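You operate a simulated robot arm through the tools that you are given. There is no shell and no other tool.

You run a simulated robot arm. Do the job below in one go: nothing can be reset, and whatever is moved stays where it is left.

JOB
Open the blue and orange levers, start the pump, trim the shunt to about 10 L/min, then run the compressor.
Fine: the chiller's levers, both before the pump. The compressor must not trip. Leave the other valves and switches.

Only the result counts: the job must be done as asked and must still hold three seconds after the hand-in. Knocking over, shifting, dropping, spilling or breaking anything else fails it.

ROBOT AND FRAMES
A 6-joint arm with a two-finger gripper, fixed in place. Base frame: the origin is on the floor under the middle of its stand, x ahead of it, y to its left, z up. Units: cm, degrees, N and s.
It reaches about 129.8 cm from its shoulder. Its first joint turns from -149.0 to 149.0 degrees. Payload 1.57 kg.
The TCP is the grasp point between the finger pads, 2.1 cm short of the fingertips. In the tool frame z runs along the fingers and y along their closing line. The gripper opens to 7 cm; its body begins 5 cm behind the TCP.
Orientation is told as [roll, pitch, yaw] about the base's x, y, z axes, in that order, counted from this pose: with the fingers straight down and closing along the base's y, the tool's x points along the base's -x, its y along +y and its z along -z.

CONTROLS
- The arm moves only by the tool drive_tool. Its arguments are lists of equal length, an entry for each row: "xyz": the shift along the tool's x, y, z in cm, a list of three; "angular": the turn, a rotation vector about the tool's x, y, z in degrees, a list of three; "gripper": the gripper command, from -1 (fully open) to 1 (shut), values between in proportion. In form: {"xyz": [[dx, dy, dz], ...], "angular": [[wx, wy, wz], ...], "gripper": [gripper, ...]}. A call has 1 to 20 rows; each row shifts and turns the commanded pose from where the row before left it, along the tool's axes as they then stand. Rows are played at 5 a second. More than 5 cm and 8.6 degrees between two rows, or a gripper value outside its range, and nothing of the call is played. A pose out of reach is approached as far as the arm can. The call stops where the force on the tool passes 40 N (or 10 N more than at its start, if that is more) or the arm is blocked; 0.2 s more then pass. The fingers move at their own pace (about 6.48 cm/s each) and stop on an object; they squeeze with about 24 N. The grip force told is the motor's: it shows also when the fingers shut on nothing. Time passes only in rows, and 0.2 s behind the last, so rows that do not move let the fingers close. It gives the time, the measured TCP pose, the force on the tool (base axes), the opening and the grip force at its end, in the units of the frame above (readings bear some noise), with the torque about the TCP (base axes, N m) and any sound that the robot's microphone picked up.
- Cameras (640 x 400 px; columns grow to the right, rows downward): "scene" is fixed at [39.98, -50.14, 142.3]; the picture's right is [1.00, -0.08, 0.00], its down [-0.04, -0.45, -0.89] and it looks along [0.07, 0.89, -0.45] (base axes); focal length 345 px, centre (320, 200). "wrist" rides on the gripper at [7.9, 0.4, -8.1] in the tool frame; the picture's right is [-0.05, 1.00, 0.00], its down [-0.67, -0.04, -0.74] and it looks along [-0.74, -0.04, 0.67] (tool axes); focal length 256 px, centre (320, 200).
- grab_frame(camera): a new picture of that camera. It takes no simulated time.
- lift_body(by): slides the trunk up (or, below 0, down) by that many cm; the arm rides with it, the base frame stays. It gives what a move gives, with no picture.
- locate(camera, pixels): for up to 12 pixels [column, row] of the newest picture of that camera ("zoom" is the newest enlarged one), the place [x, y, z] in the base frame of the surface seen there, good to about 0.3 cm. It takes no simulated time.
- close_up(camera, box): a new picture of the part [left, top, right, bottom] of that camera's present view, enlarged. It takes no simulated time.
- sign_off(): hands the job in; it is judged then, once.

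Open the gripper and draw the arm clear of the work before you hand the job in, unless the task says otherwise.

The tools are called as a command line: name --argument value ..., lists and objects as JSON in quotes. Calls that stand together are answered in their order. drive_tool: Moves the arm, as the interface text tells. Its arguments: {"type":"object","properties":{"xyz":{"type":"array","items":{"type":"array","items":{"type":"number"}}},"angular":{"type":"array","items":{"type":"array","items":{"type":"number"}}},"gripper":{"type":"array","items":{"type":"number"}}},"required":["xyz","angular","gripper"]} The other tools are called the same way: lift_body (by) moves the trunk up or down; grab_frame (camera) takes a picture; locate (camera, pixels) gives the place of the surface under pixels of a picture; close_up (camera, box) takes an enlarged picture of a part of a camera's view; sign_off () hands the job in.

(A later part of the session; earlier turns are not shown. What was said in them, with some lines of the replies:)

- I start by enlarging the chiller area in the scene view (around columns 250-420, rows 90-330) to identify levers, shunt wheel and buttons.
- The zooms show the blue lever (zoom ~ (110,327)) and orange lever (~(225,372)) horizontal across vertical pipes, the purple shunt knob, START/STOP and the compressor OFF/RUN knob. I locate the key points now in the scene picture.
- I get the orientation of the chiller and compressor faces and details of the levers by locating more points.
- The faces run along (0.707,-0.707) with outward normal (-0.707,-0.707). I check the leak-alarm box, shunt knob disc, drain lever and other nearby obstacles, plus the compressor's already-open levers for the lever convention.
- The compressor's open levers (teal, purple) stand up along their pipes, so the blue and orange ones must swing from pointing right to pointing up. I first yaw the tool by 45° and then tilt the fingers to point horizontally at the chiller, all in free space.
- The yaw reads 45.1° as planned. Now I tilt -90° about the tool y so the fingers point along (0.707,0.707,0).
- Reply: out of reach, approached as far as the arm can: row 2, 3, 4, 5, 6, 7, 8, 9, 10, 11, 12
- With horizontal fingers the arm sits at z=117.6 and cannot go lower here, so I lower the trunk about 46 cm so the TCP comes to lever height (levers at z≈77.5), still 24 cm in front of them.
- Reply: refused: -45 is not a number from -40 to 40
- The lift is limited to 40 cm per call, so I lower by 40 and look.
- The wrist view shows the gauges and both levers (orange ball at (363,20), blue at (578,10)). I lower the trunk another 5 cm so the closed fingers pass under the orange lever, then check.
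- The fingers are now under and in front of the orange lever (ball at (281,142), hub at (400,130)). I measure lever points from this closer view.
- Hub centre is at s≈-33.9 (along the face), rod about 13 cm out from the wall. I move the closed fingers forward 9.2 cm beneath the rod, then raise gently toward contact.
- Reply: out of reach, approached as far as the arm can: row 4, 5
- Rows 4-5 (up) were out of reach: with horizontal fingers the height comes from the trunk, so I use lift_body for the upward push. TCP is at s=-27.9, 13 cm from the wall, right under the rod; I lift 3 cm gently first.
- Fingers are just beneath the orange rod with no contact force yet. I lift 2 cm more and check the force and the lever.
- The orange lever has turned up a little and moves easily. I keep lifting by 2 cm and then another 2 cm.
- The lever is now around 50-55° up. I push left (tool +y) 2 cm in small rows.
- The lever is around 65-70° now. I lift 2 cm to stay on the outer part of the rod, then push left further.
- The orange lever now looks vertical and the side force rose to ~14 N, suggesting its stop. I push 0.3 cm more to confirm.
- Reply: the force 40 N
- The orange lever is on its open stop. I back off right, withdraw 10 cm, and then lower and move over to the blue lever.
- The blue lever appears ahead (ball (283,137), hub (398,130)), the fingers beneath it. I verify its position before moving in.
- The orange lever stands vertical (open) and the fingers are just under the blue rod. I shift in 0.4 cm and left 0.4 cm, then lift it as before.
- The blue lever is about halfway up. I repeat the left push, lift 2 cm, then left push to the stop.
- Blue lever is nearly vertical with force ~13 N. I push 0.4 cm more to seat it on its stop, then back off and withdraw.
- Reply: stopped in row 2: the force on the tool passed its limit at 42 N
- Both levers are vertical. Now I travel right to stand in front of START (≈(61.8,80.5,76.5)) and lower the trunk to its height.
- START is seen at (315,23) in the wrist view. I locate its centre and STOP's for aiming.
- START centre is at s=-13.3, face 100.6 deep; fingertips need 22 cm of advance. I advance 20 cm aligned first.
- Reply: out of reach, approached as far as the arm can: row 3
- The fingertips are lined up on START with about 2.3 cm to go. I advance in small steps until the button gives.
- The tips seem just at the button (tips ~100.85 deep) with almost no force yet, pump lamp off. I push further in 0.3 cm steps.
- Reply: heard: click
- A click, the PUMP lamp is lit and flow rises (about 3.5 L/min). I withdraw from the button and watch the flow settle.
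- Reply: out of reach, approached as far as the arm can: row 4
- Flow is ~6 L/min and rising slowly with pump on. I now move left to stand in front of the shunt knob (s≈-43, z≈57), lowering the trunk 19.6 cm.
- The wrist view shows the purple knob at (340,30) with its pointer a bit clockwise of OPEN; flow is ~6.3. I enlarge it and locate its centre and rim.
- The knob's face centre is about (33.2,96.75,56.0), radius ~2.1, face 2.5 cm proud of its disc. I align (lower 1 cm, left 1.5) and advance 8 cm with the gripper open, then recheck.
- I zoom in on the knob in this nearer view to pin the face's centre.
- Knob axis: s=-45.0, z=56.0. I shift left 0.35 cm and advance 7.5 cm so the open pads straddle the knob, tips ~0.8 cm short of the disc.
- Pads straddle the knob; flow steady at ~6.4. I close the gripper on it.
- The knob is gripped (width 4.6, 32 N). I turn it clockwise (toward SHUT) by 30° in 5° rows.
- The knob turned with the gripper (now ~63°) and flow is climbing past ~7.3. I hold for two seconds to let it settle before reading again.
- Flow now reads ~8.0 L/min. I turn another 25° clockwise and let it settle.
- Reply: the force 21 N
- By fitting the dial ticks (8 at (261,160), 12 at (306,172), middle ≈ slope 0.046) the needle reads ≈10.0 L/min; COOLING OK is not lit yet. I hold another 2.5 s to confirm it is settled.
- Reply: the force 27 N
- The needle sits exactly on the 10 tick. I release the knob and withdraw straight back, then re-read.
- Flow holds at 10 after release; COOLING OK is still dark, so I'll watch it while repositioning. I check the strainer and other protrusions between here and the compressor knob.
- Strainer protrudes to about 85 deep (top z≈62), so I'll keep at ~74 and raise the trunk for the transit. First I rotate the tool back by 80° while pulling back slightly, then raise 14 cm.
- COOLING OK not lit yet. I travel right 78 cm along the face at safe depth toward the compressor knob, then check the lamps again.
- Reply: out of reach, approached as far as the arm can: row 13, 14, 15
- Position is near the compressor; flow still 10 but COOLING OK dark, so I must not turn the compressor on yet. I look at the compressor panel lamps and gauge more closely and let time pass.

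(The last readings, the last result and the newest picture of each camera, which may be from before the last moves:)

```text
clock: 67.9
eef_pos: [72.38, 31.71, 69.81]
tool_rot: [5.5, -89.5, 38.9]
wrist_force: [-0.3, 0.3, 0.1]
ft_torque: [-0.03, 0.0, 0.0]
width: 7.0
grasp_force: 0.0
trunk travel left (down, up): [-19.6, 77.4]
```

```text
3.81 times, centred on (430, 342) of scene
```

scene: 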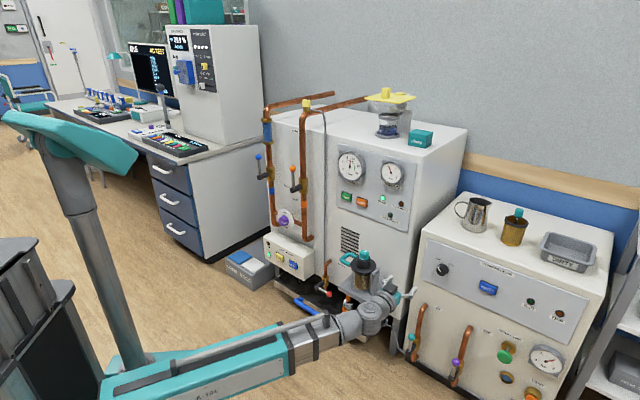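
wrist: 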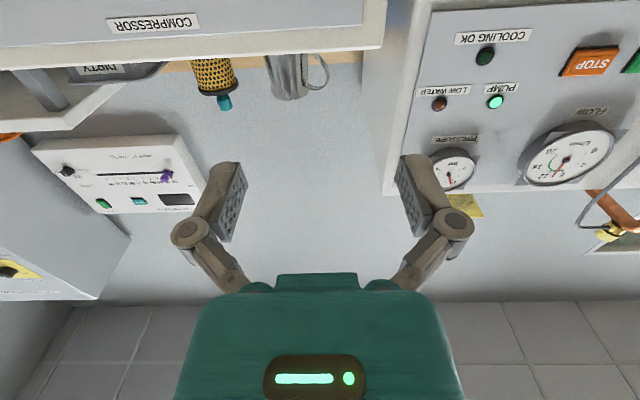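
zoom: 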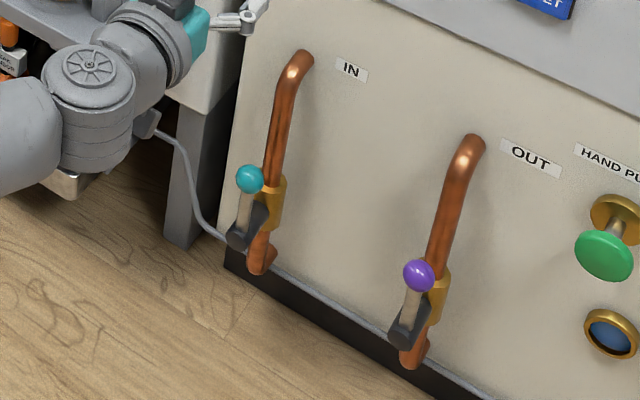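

The compressor's loop gauge reads ~2 bar in its green band, RUN and TRIP lamps off, and its levers are open. I lower the trunk to knob height and move right 4 cm, giving the COOLING OK lamp more time.

lift_body --by -7.5

drive_tool --xyz '[[0, -2, 1], [0, -2, 2], [0, 0, 2], [0, 0, 0], [0, 0, 0], [0, 0, 0], [0, 0, 0], [0, 0, 0]]' --angular '[[0, 0, 0], [0, 0, 0], [0, 0, 0], [0, 0, 0], [0, 0, 0], [0, 0, 0], [0, 0, 0], [0, 0, 0]]' --gripper '[-1, -1, -1, -1, -1, -1, -1, -1]'

grab_frame --camera "wrist"

close_up --camera "scene" --box '[330, 180, 426, 240]'

close_up --camera "scene" --box '[338, 148, 370, 168]'

```text
clock: 69.0
eef_pos: [72.44, 31.71, 62.43]
tool_rot: [5.3, -89.5, 39.0]
wrist_force: [0.5, 0.6, 0.6]
ft_torque: [-0.03, 0.01, 0.0]
width: 6.99
grasp_force: 0.1
trunk travel left (down, up): [-12.1, 84.9]
```

```text
clock: 70.8
eef_pos: [78.84, 32.62, 62.37]
tool_rot: [4.5, -89.3, 39.8]
wrist_force: [-0.4, 0.4, -0.6]
ft_torque: [-0.02, 0.0, -0.01]
width: 7.01
grasp_force: 0.0
trunk travel left (down, up): [-12.1, 84.9]
```

```text
taken
```

wrist: 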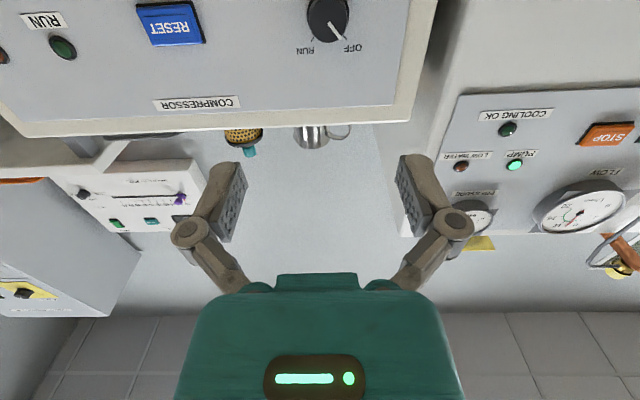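

```text
6.67 times, centred on (378, 210) of scene
```

zoom: 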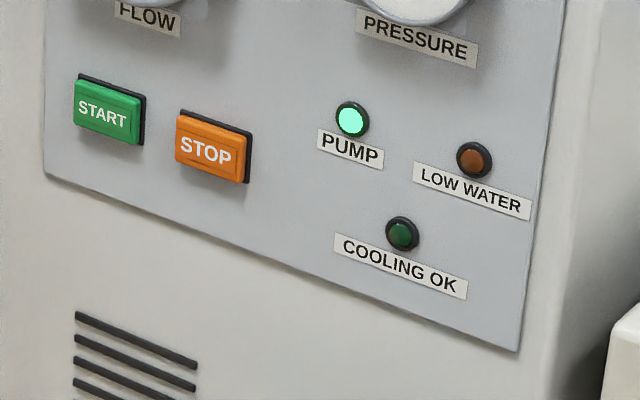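

```text
16.00 times, centred on (354, 158) of scene
```

zoom: 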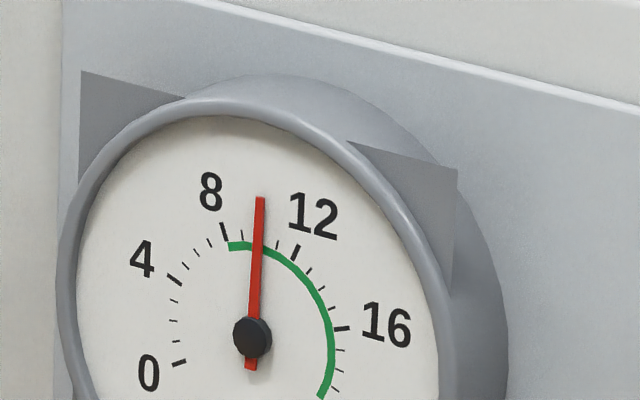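

COOLING OK is still dark; the flow holds at 10. While waiting, I measure the compressor knob (wrist (327,20)) precisely.

close_up --camera "wrist" --box '[280, 0, 376, 60]'

locate --camera "zoom" --pixels '[[300, 100], [200, 100], [420, 100], [310, 20], [310, 200], [100, 250], [450, 230]]'

drive_tool --xyz '[[0, 0, 0], [0, 0, 0], [0, 0, 0], [0, 0, 0], [0, 0, 0], [0, 0, 0], [0, 0, 0], [0, 0, 0], [0, 0, 0], [0, 0, 0], [0, 0, 0], [0, 0, 0], [0, 0, 0], [0, 0, 0], [0, 0, 0], [0, 0, 0], [0, 0, 0], [0, 0, 0], [0, 0, 0], [0, 0, 0]]' --angular '[[0, 0, 0], [0, 0, 0], [0, 0, 0], [0, 0, 0], [0, 0, 0], [0, 0, 0], [0, 0, 0], [0, 0, 0], [0, 0, 0], [0, 0, 0], [0, 0, 0], [0, 0, 0], [0, 0, 0], [0, 0, 0], [0, 0, 0], [0, 0, 0], [0, 0, 0], [0, 0, 0], [0, 0, 0], [0, 0, 0]]' --gripper '[-1, -1, -1, -1, -1, -1, -1, -1, -1, -1, -1, -1, -1, -1, -1, -1, -1, -1, -1, -1]'

close_up --camera "scene" --box '[330, 180, 426, 240]'

```text
6.67 times, centred on (328, 30) of wrist
```

zoom: 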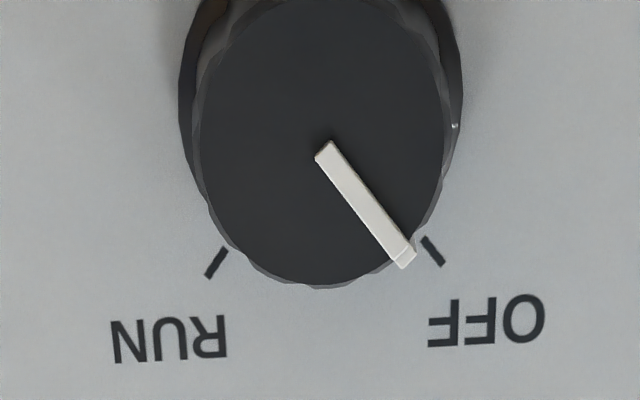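

```text
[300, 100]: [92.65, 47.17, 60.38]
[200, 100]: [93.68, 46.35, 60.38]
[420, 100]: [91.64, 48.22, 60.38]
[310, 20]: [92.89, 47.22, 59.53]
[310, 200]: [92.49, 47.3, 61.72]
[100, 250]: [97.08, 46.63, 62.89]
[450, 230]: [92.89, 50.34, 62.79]
```

```text
clock: 75.0
eef_pos: [78.79, 32.69, 62.45]
tool_rot: [4.5, -89.4, 39.9]
wrist_force: [-0.1, 0.4, -0.4]
ft_torque: [-0.03, 0.0, -0.02]
width: 6.99
grasp_force: 0.1
trunk travel left (down, up): [-12.1, 84.9]
```

```text
6.67 times, centred on (378, 210) of scene
```

zoom: 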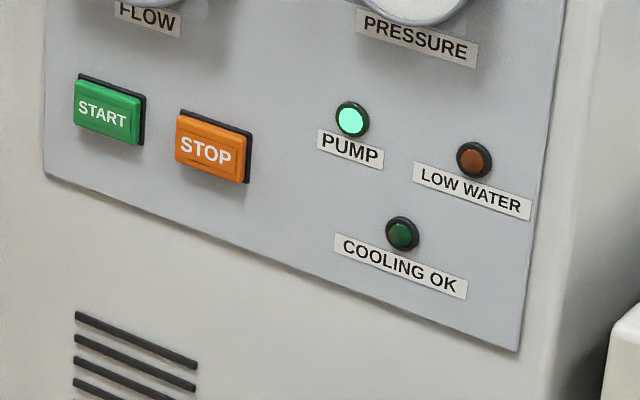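

The knob centre is s≈31.95, z≈61.2, radius ~1.6, pointer on OFF about 40° left of top. I align and move part-way in (tips still ~6 cm short), then recheck both lamp and knob.

lift_body --by -1.25

drive_tool --xyz '[[0, 0.65, 3], [0, 0, 3], [0, 0, 3], [0, 0, 3], [0, 0, 0], [0, 0, 0], [0, 0, 0], [0, 0, 0], [0, 0, 0], [0, 0, 0], [0, 0, 0], [0, 0, 0], [0, 0, 0], [0, 0, 0], [0, 0, 0]]' --angular '[[0, 0, 0], [0, 0, 0], [0, 0, 0], [0, 0, 0], [0, 0, 0], [0, 0, 0], [0, 0, 0], [0, 0, 0], [0, 0, 0], [0, 0, 0], [0, 0, 0], [0, 0, 0], [0, 0, 0], [0, 0, 0], [0, 0, 0]]' --gripper '[-1, -1, -1, -1, -1, -1, -1, -1, -1, -1, -1, -1, -1, -1, -1]'

grab_frame --camera "wrist"

grab_frame --camera "scene"

close_up --camera "scene" --box '[330, 160, 426, 220]'

```text
clock: 75.7
eef_pos: [78.82, 32.63, 61.07]
tool_rot: [4.6, -89.5, 40.0]
wrist_force: [-1.2, 0.9, -0.5]
ft_torque: [-0.03, 0.0, 0.03]
width: 7.0
grasp_force: 0.0
trunk travel left (down, up): [-10.9, 86.1]
```

```text
clock: 78.8
eef_pos: [87.17, 41.67, 61.14]
tool_rot: [4.8, -89.4, 39.8]
wrist_force: [0.0, 0.2, -0.7]
ft_torque: [-0.01, 0.01, -0.02]
width: 6.99
grasp_force: 0.1
trunk travel left (down, up): [-10.9, 86.1]
```

```text
taken
```

wrist: 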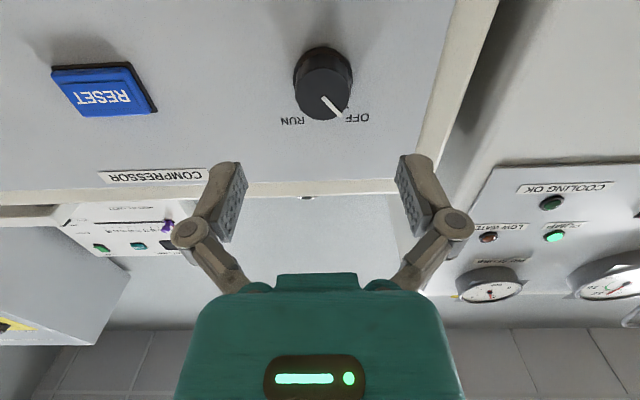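

```text
taken
```

scene: 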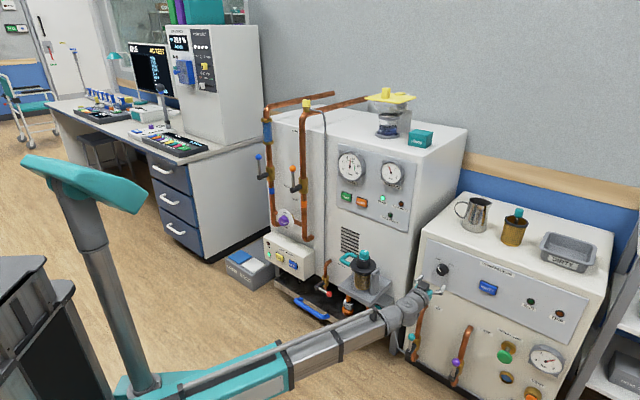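

```text
6.67 times, centred on (378, 190) of scene
```

zoom: 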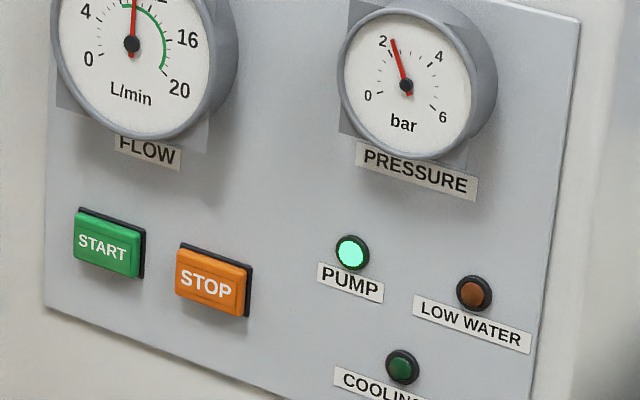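

Lamp still dark after ~29 s in the green band. I zoom on the compressor gauge to judge whether its reading is in its green arc, and wait some more.

close_up --camera "scene" --box '[524, 340, 572, 380]'

close_up --camera "wrist" --box '[440, 160, 640, 310]'

drive_tool --xyz '[[0, 0, 0], [0, 0, 0], [0, 0, 0], [0, 0, 0], [0, 0, 0], [0, 0, 0], [0, 0, 0], [0, 0, 0], [0, 0, 0], [0, 0, 0], [0, 0, 0], [0, 0, 0], [0, 0, 0], [0, 0, 0], [0, 0, 0], [0, 0, 0], [0, 0, 0], [0, 0, 0], [0, 0, 0], [0, 0, 0]]' --angular '[[0, 0, 0], [0, 0, 0], [0, 0, 0], [0, 0, 0], [0, 0, 0], [0, 0, 0], [0, 0, 0], [0, 0, 0], [0, 0, 0], [0, 0, 0], [0, 0, 0], [0, 0, 0], [0, 0, 0], [0, 0, 0], [0, 0, 0], [0, 0, 0], [0, 0, 0], [0, 0, 0], [0, 0, 0], [0, 0, 0]]' --gripper '[-1, -1, -1, -1, -1, -1, -1, -1, -1, -1, -1, -1, -1, -1, -1, -1, -1, -1, -1, -1]'

close_up --camera "scene" --box '[330, 160, 426, 220]'

```text
10.00 times, centred on (548, 360) of scene
```

zoom: 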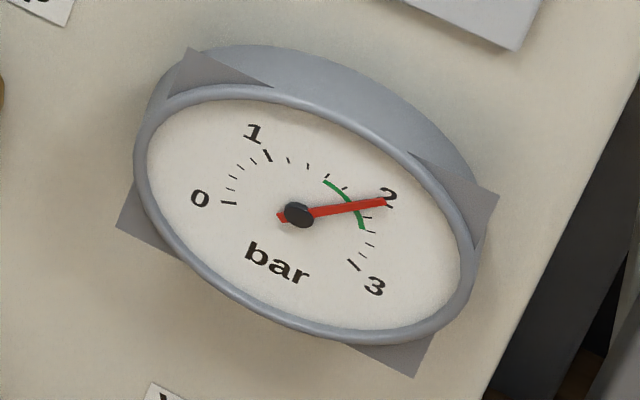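

```text
2.67 times, centred on (540, 235) of wrist
```

zoom: 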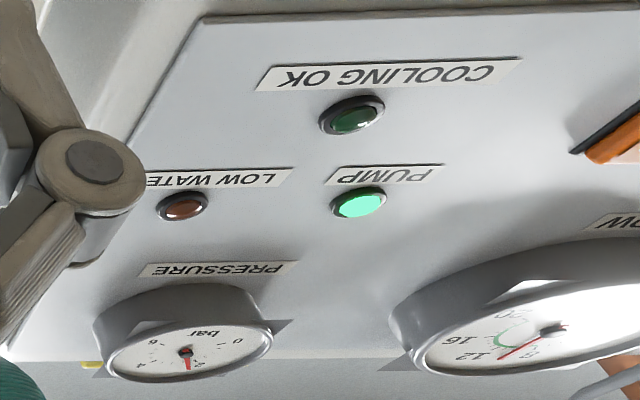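

```text
clock: 83.0
eef_pos: [87.09, 41.68, 61.17]
tool_rot: [4.6, -89.4, 39.7]
wrist_force: [0.2, 1.3, -0.4]
ft_torque: [0.02, 0.02, -0.01]
width: 6.99
grasp_force: 0.1
trunk travel left (down, up): [-10.9, 86.1]
```

```text
6.67 times, centred on (378, 190) of scene
```

zoom: 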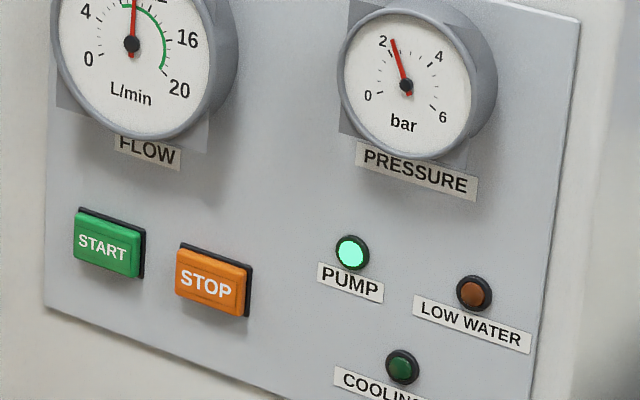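

The compressor gauge is inside its green arc (2.0 within 1.5–2.25) and flow is 10. I use the waiting time to verify the knob centre from the closer view.

close_up --camera "wrist" --box '[260, 30, 388, 130]'

locate --camera "zoom" --pixels '[[318, 260], [318, 180], [318, 340], [255, 260], [390, 260], [300, 220]]'

drive_tool --xyz '[[0, 0, 0], [0, 0, 0], [0, 0, 0], [0, 0, 0], [0, 0, 0], [0, 0, 0], [0, 0, 0], [0, 0, 0], [0, 0, 0], [0, 0, 0], [0, 0, 0], [0, 0, 0], [0, 0, 0], [0, 0, 0], [0, 0, 0], [0, 0, 0], [0, 0, 0], [0, 0, 0], [0, 0, 0], [0, 0, 0]]' --angular '[[0, 0, 0], [0, 0, 0], [0, 0, 0], [0, 0, 0], [0, 0, 0], [0, 0, 0], [0, 0, 0], [0, 0, 0], [0, 0, 0], [0, 0, 0], [0, 0, 0], [0, 0, 0], [0, 0, 0], [0, 0, 0], [0, 0, 0], [0, 0, 0], [0, 0, 0], [0, 0, 0], [0, 0, 0], [0, 0, 0]]' --gripper '[-1, -1, -1, -1, -1, -1, -1, -1, -1, -1, -1, -1, -1, -1, -1, -1, -1, -1, -1, -1]'

close_up --camera "scene" --box '[330, 160, 426, 220]'

```text
4.00 times, centred on (324, 80) of wrist
```

zoom: 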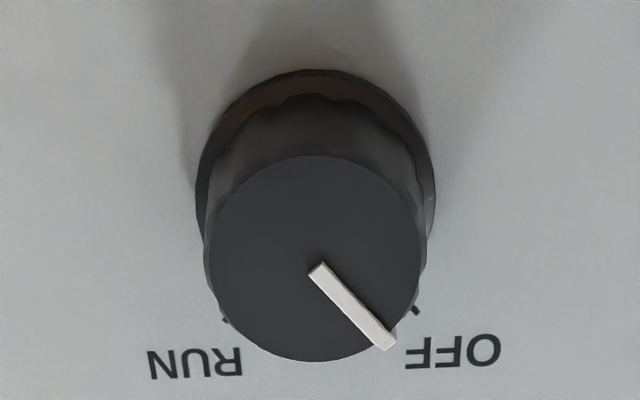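

```text
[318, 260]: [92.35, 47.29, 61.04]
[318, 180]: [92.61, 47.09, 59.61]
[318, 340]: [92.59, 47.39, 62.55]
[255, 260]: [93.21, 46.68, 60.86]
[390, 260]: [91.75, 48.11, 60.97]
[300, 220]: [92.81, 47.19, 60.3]
```

```text
clock: 87.2
eef_pos: [87.11, 41.63, 61.17]
tool_rot: [4.8, -89.4, 39.8]
wrist_force: [-0.4, -0.1, -0.5]
ft_torque: [-0.02, 0.02, 0.01]
width: 7.03
grasp_force: 0.2
trunk travel left (down, up): [-10.9, 86.1]
```

```text
6.67 times, centred on (378, 190) of scene
```

zoom: 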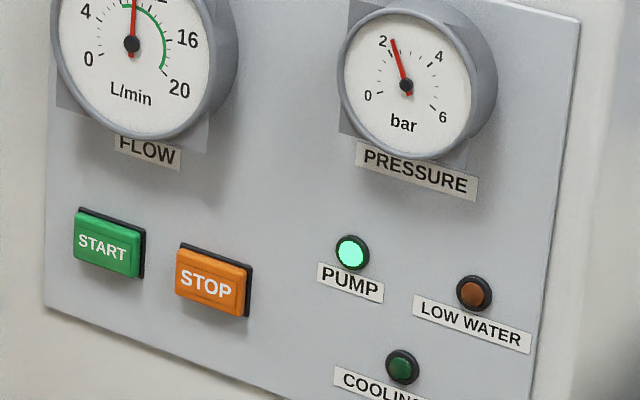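

Knob face centre confirmed at (318,260) → s≈31.9, z≈61.05, pointer on OFF. I shift 0.3 cm, pre-rotate −35° so the whole turn stays in a known-good wrist range, and advance 7.6 cm so the pads straddle the knob.

drive_tool --xyz '[[0, 0.3, 0], [0, 0, 0], [0, 0, 0], [0, 0, 0], [0, 0, 0], [0, 0, 0], [0, 0, 2], [0, 0, 2], [0, 0, 2], [0, 0, 1.5]]' --angular '[[0, 0, 0], [0, 0, -7], [0, 0, -7], [0, 0, -7], [0, 0, -7], [0, 0, -7], [0, 0, 0], [0, 0, 0], [0, 0, 0], [0, 0, 0]]' --gripper '[-1, -1, -1, -1, -1, -1, -1, -1, -1, -1]'

grab_frame --camera "wrist"

close_up --camera "scene" --box '[404, 240, 500, 300]'

close_up --camera "scene" --box '[330, 160, 426, 220]'

```text
clock: 89.5
eef_pos: [92.07, 46.98, 61.18]
tool_rot: [-88.9, -55.0, 133.4]
wrist_force: [-0.3, -0.1, -0.1]
ft_torque: [-0.02, -0.02, 0.01]
width: 7.02
grasp_force: 0.1
trunk travel left (down, up): [-10.9, 86.1]
```

```text
taken
```

wrist: 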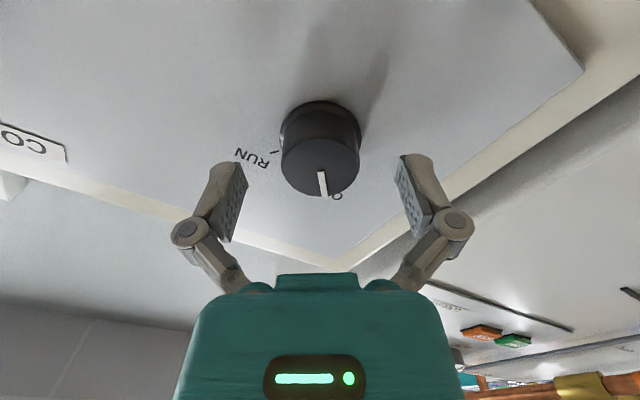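

```text
6.67 times, centred on (452, 270) of scene
```

zoom: 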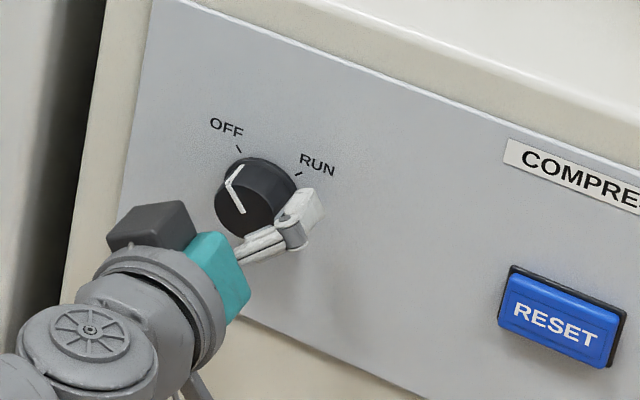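

```text
6.67 times, centred on (378, 190) of scene
```

zoom: 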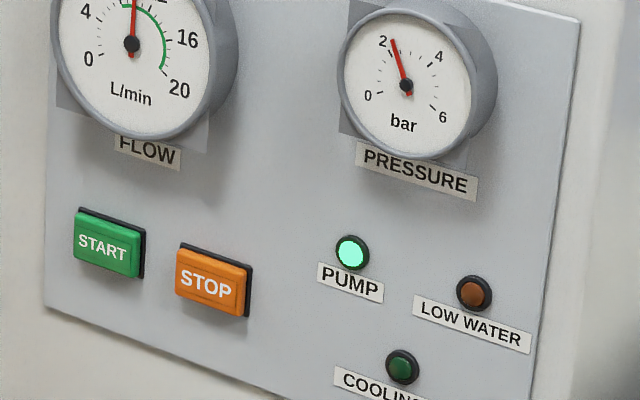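

The pads straddle the knob; I close on it and hold, giving the COOLING OK lamp a few more seconds.

drive_tool --xyz '[[0, 0, 0], [0, 0, 0], [0, 0, 0], [0, 0, 0], [0, 0, 0], [0, 0, 0], [0, 0, 0], [0, 0, 0], [0, 0, 0], [0, 0, 0], [0, 0, 0], [0, 0, 0], [0, 0, 0], [0, 0, 0], [0, 0, 0], [0, 0, 0], [0, 0, 0], [0, 0, 0], [0, 0, 0], [0, 0, 0]]' --angular '[[0, 0, 0], [0, 0, 0], [0, 0, 0], [0, 0, 0], [0, 0, 0], [0, 0, 0], [0, 0, 0], [0, 0, 0], [0, 0, 0], [0, 0, 0], [0, 0, 0], [0, 0, 0], [0, 0, 0], [0, 0, 0], [0, 0, 0], [0, 0, 0], [0, 0, 0], [0, 0, 0], [0, 0, 0], [0, 0, 0]]' --gripper '[0, 0.5, 1, 1, 1, 1, 1, 1, 1, 1, 1, 1, 1, 1, 1, 1, 1, 1, 1, 1]'

close_up --camera "scene" --box '[330, 180, 426, 240]'

grab_frame --camera "wrist"

```text
clock: 93.7
eef_pos: [92.09, 46.92, 61.0]
tool_rot: [-88.9, -55.0, 133.6]
wrist_force: [-9.2, -3.8, -3.6]
ft_torque: [-0.08, 0.03, 0.04]
width: 3.61
grasp_force: 31.8
trunk travel left (down, up): [-10.9, 86.1]
```

```text
6.67 times, centred on (378, 210) of scene
```

zoom: 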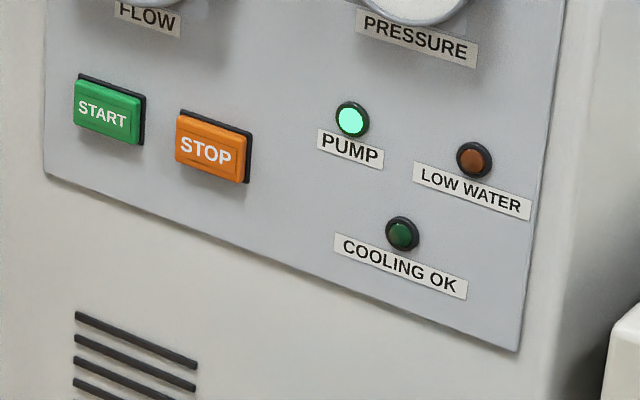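

```text
taken
```

wrist: 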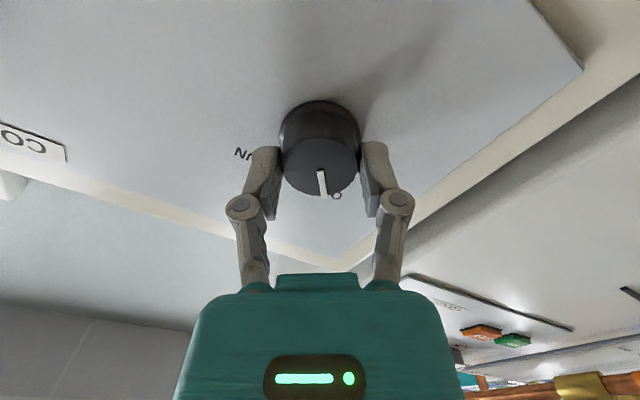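

Knob gripped (width 3.6). Flow has held at 10 L/min in the green for over 40 s and the loop pressure is in its green band, so the cooling is established as asked; the COOLING OK lamp may only light with the compressor load. I turn the knob clockwise 80° to RUN.

drive_tool --xyz '[[0, 0, 0], [0, 0, 0], [0, 0, 0], [0, 0, 0], [0, 0, 0], [0, 0, 0], [0, 0, 0], [0, 0, 0], [0, 0, 0], [0, 0, 0]]' --angular '[[0, 0, 8], [0, 0, 8], [0, 0, 8], [0, 0, 8], [0, 0, 8], [0, 0, 8], [0, 0, 8], [0, 0, 8], [0, 0, 8], [0, 0, 8]]' --gripper '[1, 1, 1, 1, 1, 1, 1, 1, 1, 1]'

close_up --camera "scene" --box '[404, 240, 584, 350]'

close_up --camera "scene" --box '[330, 150, 426, 230]'

grab_frame --camera "wrist"

```text
clock: 95.8
eef_pos: [92.22, 46.86, 61.04]
tool_rot: [89.0, -44.7, -45.0]
wrist_force: [1.1, -22.7, -2.2]
ft_torque: [-0.33, 0.3, 0.12]
width: 3.66
grasp_force: 31.5
trunk travel left (down, up): [-10.9, 86.1]
```

```text
3.56 times, centred on (494, 295) of scene
```

zoom: 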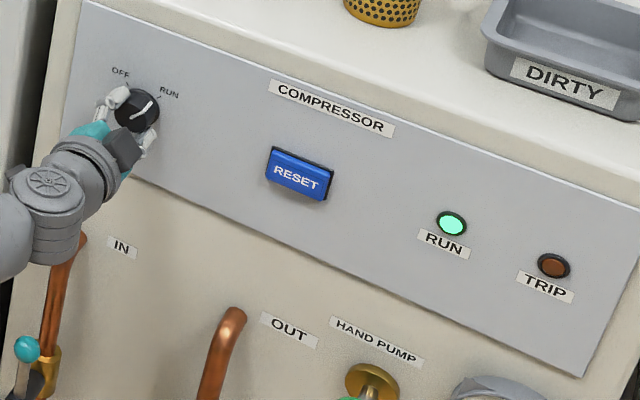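

```text
5.00 times, centred on (378, 190) of scene
```

zoom: 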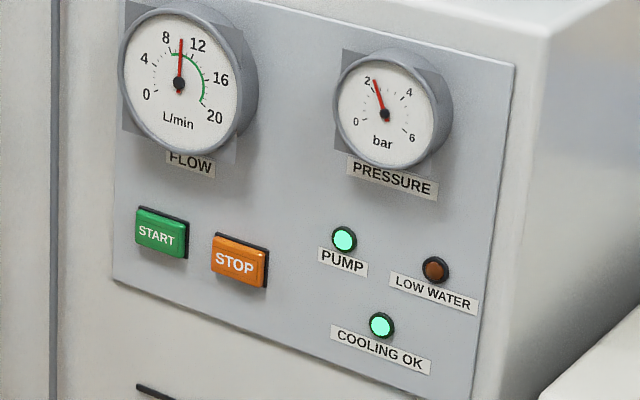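

```text
taken
```

wrist: 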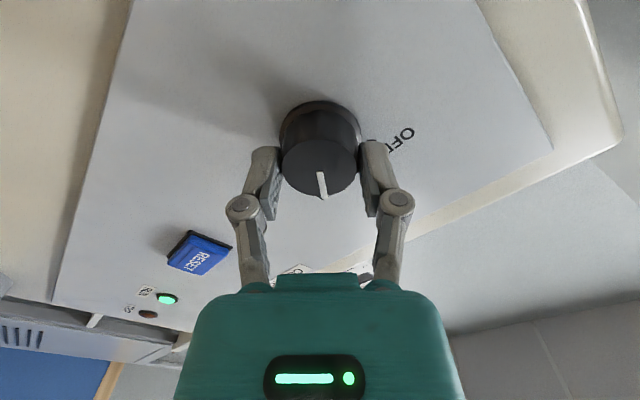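

RUN and COOLING OK are both lit, TRIP dark. I zoom on the knob to see whether the pointer is fully on RUN before releasing.

close_up --camera "scene" --box '[424, 255, 464, 280]'

close_up --camera "wrist" --box '[220, 60, 440, 220]'

```text
16.00 times, centred on (444, 268) of scene
```

zoom: 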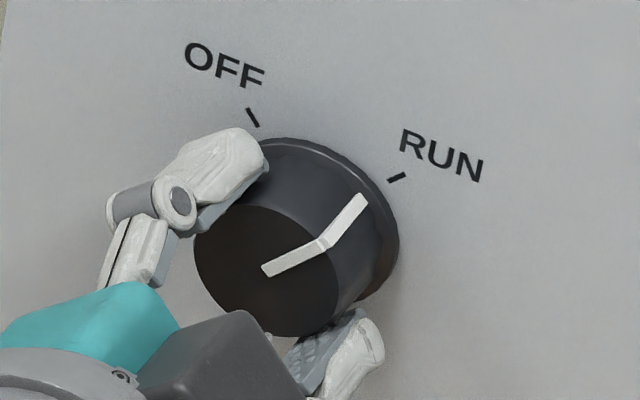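

```text
2.50 times, centred on (330, 140) of wrist
```

zoom: 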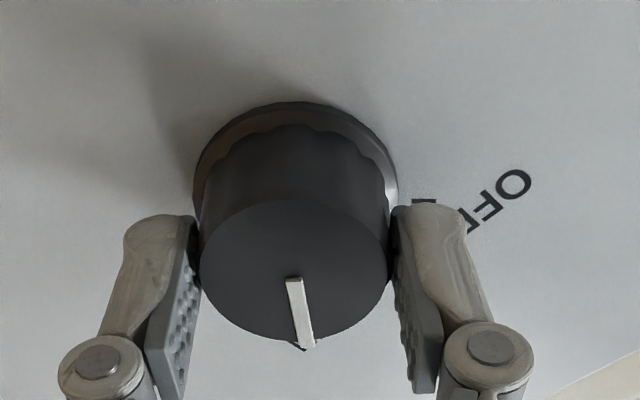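

The pointer's side strip ends in line with the RUN tick at (397,177). I release the knob and withdraw straight back.

drive_tool --xyz '[[0, 0, 0], [0, 0, 0], [0, 0, 0], [0, 0, 0], [0, 0, -3], [0, 0, -4], [0, 0, -4], [0, 0, -4], [0, 0, -4], [0, 0, -4]]' --angular '[[0, 0, 0], [0, 0, 0], [0, 0, 0], [0, 0, 0], [0, 0, 0], [0, 0, 0], [0, 0, 0], [0, 0, 0], [0, 0, 0], [0, 0, 0]]' --gripper '[0, -1, -1, -1, -1, -1, -1, -1, -1, -1]'

grab_frame --camera "scene"

close_up --camera "scene" --box '[404, 240, 584, 350]'

close_up --camera "scene" --box '[330, 150, 426, 230]'

close_up --camera "scene" --box '[338, 148, 370, 168]'

```text
clock: 98.0
eef_pos: [75.77, 31.24, 61.14]
tool_rot: [89.1, -45.0, -44.8]
wrist_force: [0.0, -0.1, 0.5]
ft_torque: [0.03, -0.02, -0.01]
width: 6.99
grasp_force: 0.1
trunk travel left (down, up): [-10.9, 86.1]
```

```text
taken
```

scene: 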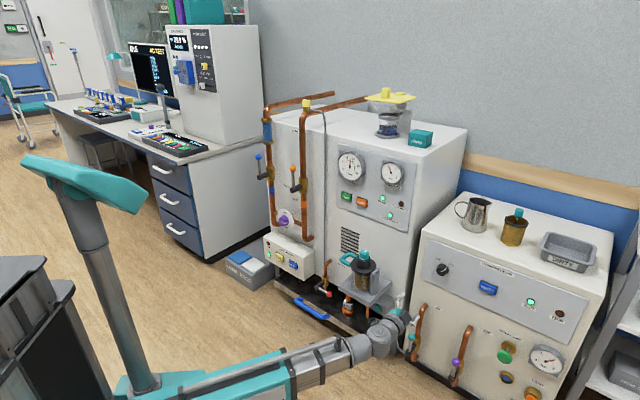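

```text
3.56 times, centred on (494, 295) of scene
```

zoom: 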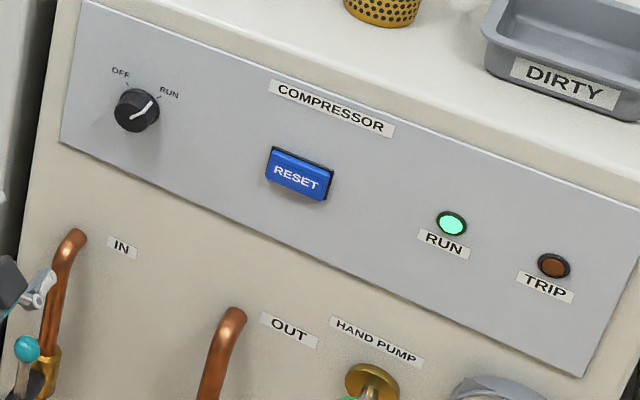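

```text
5.00 times, centred on (378, 190) of scene
```

zoom: 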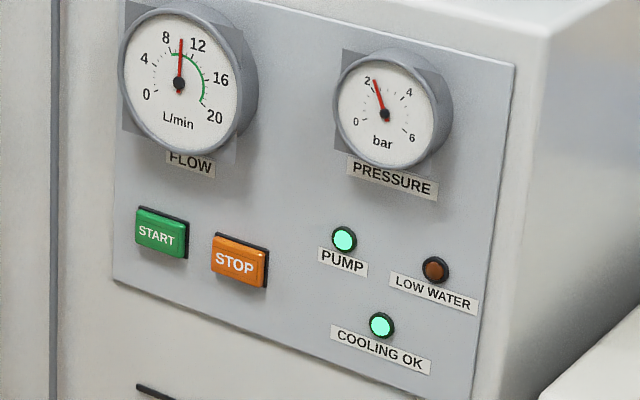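

```text
16.00 times, centred on (354, 158) of scene
```

zoom: 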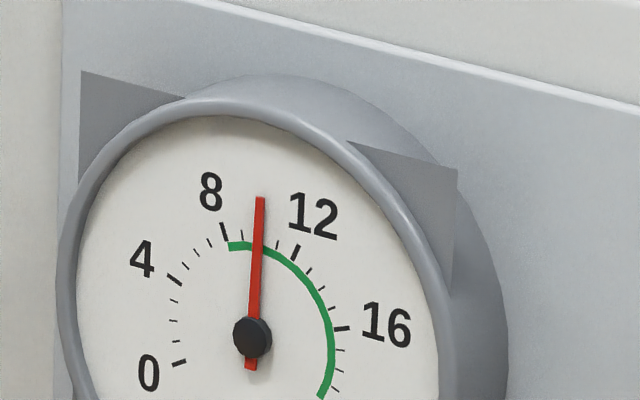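

RUN, PUMP and COOLING OK are lit, TRIP dark, flow at 10. I draw the arm back a bit further and wait a few seconds to confirm it holds.

drive_tool --xyz '[[0, 0, -3], [0, 0, -3], [0, 0, 0], [0, 0, 0], [0, 0, 0], [0, 0, 0], [0, 0, 0], [0, 0, 0], [0, 0, 0], [0, 0, 0], [0, 0, 0], [0, 0, 0], [0, 0, 0], [0, 0, 0], [0, 0, 0], [0, 0, 0], [0, 0, 0], [0, 0, 0], [0, 0, 0], [0, 0, 0]]' --angular '[[0, 0, 0], [0, 0, 0], [0, 0, 0], [0, 0, 0], [0, 0, 0], [0, 0, 0], [0, 0, 0], [0, 0, 0], [0, 0, 0], [0, 0, 0], [0, 0, 0], [0, 0, 0], [0, 0, 0], [0, 0, 0], [0, 0, 0], [0, 0, 0], [0, 0, 0], [0, 0, 0], [0, 0, 0], [0, 0, 0]]' --gripper '[-1, -1, -1, -1, -1, -1, -1, -1, -1, -1, -1, -1, -1, -1, -1, -1, -1, -1, -1, -1]'

close_up --camera "scene" --box '[404, 240, 584, 350]'

close_up --camera "scene" --box '[240, 140, 426, 250]'

grab_frame --camera "scene"

```text
clock: 102.2
eef_pos: [71.46, 26.61, 61.24]
tool_rot: [89.3, -44.9, -45.0]
wrist_force: [0.6, 0.9, 0.3]
ft_torque: [0.0, 0.0, 0.03]
width: 7.0
grasp_force: 0.2
trunk travel left (down, up): [-10.9, 86.1]
```

```text
3.56 times, centred on (494, 295) of scene
```

zoom: 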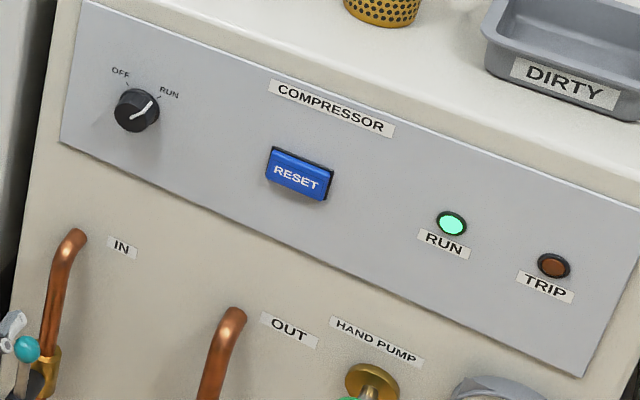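

```text
3.44 times, centred on (333, 195) of scene
```

zoom: 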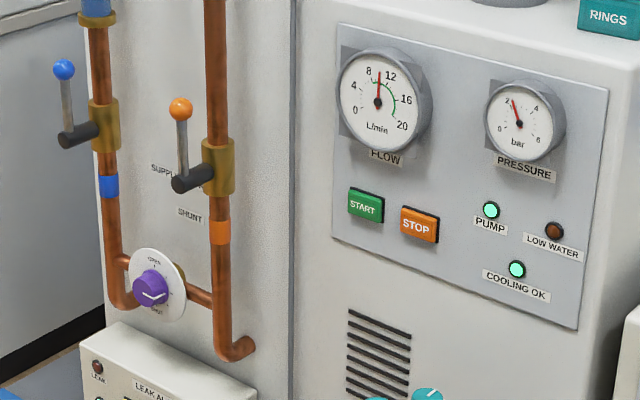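

```text
taken
```

scene: 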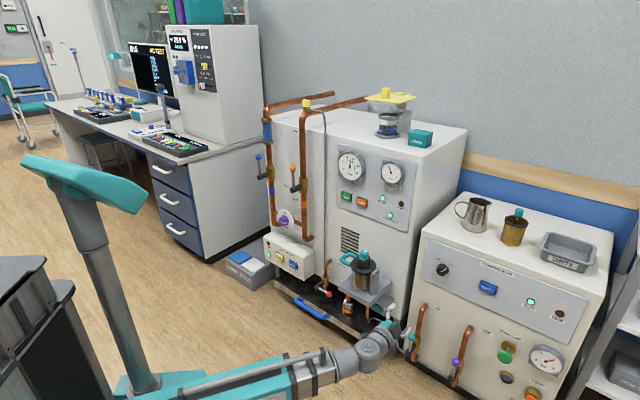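

Everything holds: both levers up, flow 10, PUMP/COOLING OK/RUN lit, TRIP dark, arm clear with open gripper. I wait one more spell to rule out a delayed trip or drift.

drive_tool --xyz '[[0, 0, 0], [0, 0, 0], [0, 0, 0], [0, 0, 0], [0, 0, 0], [0, 0, 0], [0, 0, 0], [0, 0, 0], [0, 0, 0], [0, 0, 0], [0, 0, 0], [0, 0, 0], [0, 0, 0], [0, 0, 0], [0, 0, 0], [0, 0, 0], [0, 0, 0], [0, 0, 0], [0, 0, 0], [0, 0, 0]]' --angular '[[0, 0, 0], [0, 0, 0], [0, 0, 0], [0, 0, 0], [0, 0, 0], [0, 0, 0], [0, 0, 0], [0, 0, 0], [0, 0, 0], [0, 0, 0], [0, 0, 0], [0, 0, 0], [0, 0, 0], [0, 0, 0], [0, 0, 0], [0, 0, 0], [0, 0, 0], [0, 0, 0], [0, 0, 0], [0, 0, 0]]' --gripper '[-1, -1, -1, -1, -1, -1, -1, -1, -1, -1, -1, -1, -1, -1, -1, -1, -1, -1, -1, -1]'

close_up --camera "scene" --box '[330, 140, 580, 330]'

close_up --camera "scene" --box '[338, 148, 370, 168]'

```text
clock: 106.5
eef_pos: [71.33, 26.71, 61.08]
tool_rot: [89.2, -44.9, -45.0]
wrist_force: [0.5, 0.1, 0.8]
ft_torque: [0.0, 0.02, 0.01]
width: 7.02
grasp_force: 0.0
trunk travel left (down, up): [-10.9, 86.1]
```

```text
2.11 times, centred on (455, 235) of scene
```

zoom: 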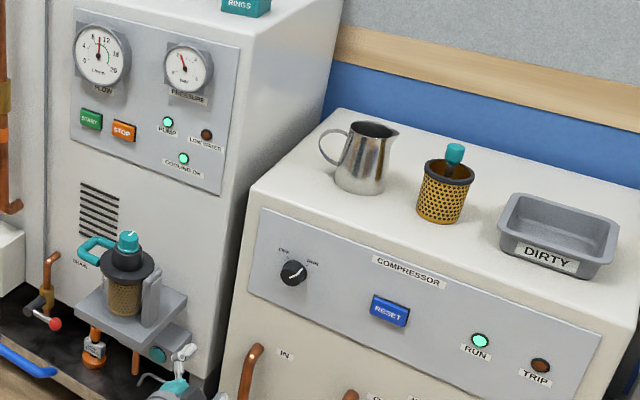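

```text
16.00 times, centred on (354, 158) of scene
```

zoom: 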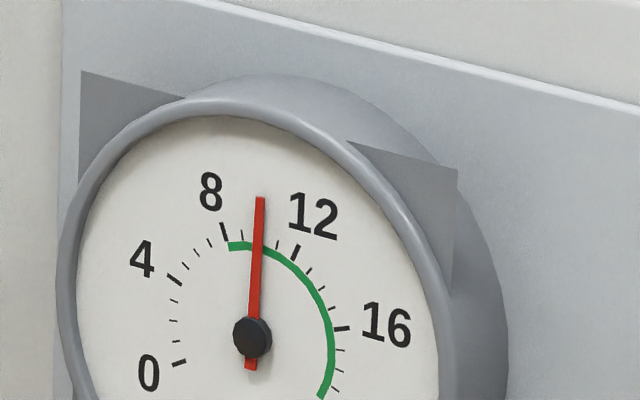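

The state is stable after 10 s of compressor running (RUN and COOLING OK lit, TRIP off, flow 10 L/min), and the arm is clear with the gripper open. I hand the job in.

sign_off

```text
The job is handed in.
```

The job is done and handed in: the compressor is running, the TRIP lamp is off, and flow is at 10 L/min.

- **Levers:** I pushed the blue and orange levers up to their stops before starting the pump.
- **Pump:** START clicked when pressed and the PUMP lamp came on. Flow settled at about 6.4 L/min.
- **Shunt:** I turned the knob about 55° towards SHUT. The needle has stayed on the 10 mark since, including after the compressor came on.
- **Compressor:** The knob is on RUN and the RUN lamp is lit. It ran for about 10 seconds without tripping before I handed in.

The COOLING OK lamp stayed dark for more than 40 seconds with flow in the green. I went ahead because flow and the compressor's pressure gauge were both in their green bands. The lamp was lit when I checked right after turning the knob to RUN.

I left the other valves and switches alone, and nothing was knocked or moved. The arm is drawn back with the gripper open.
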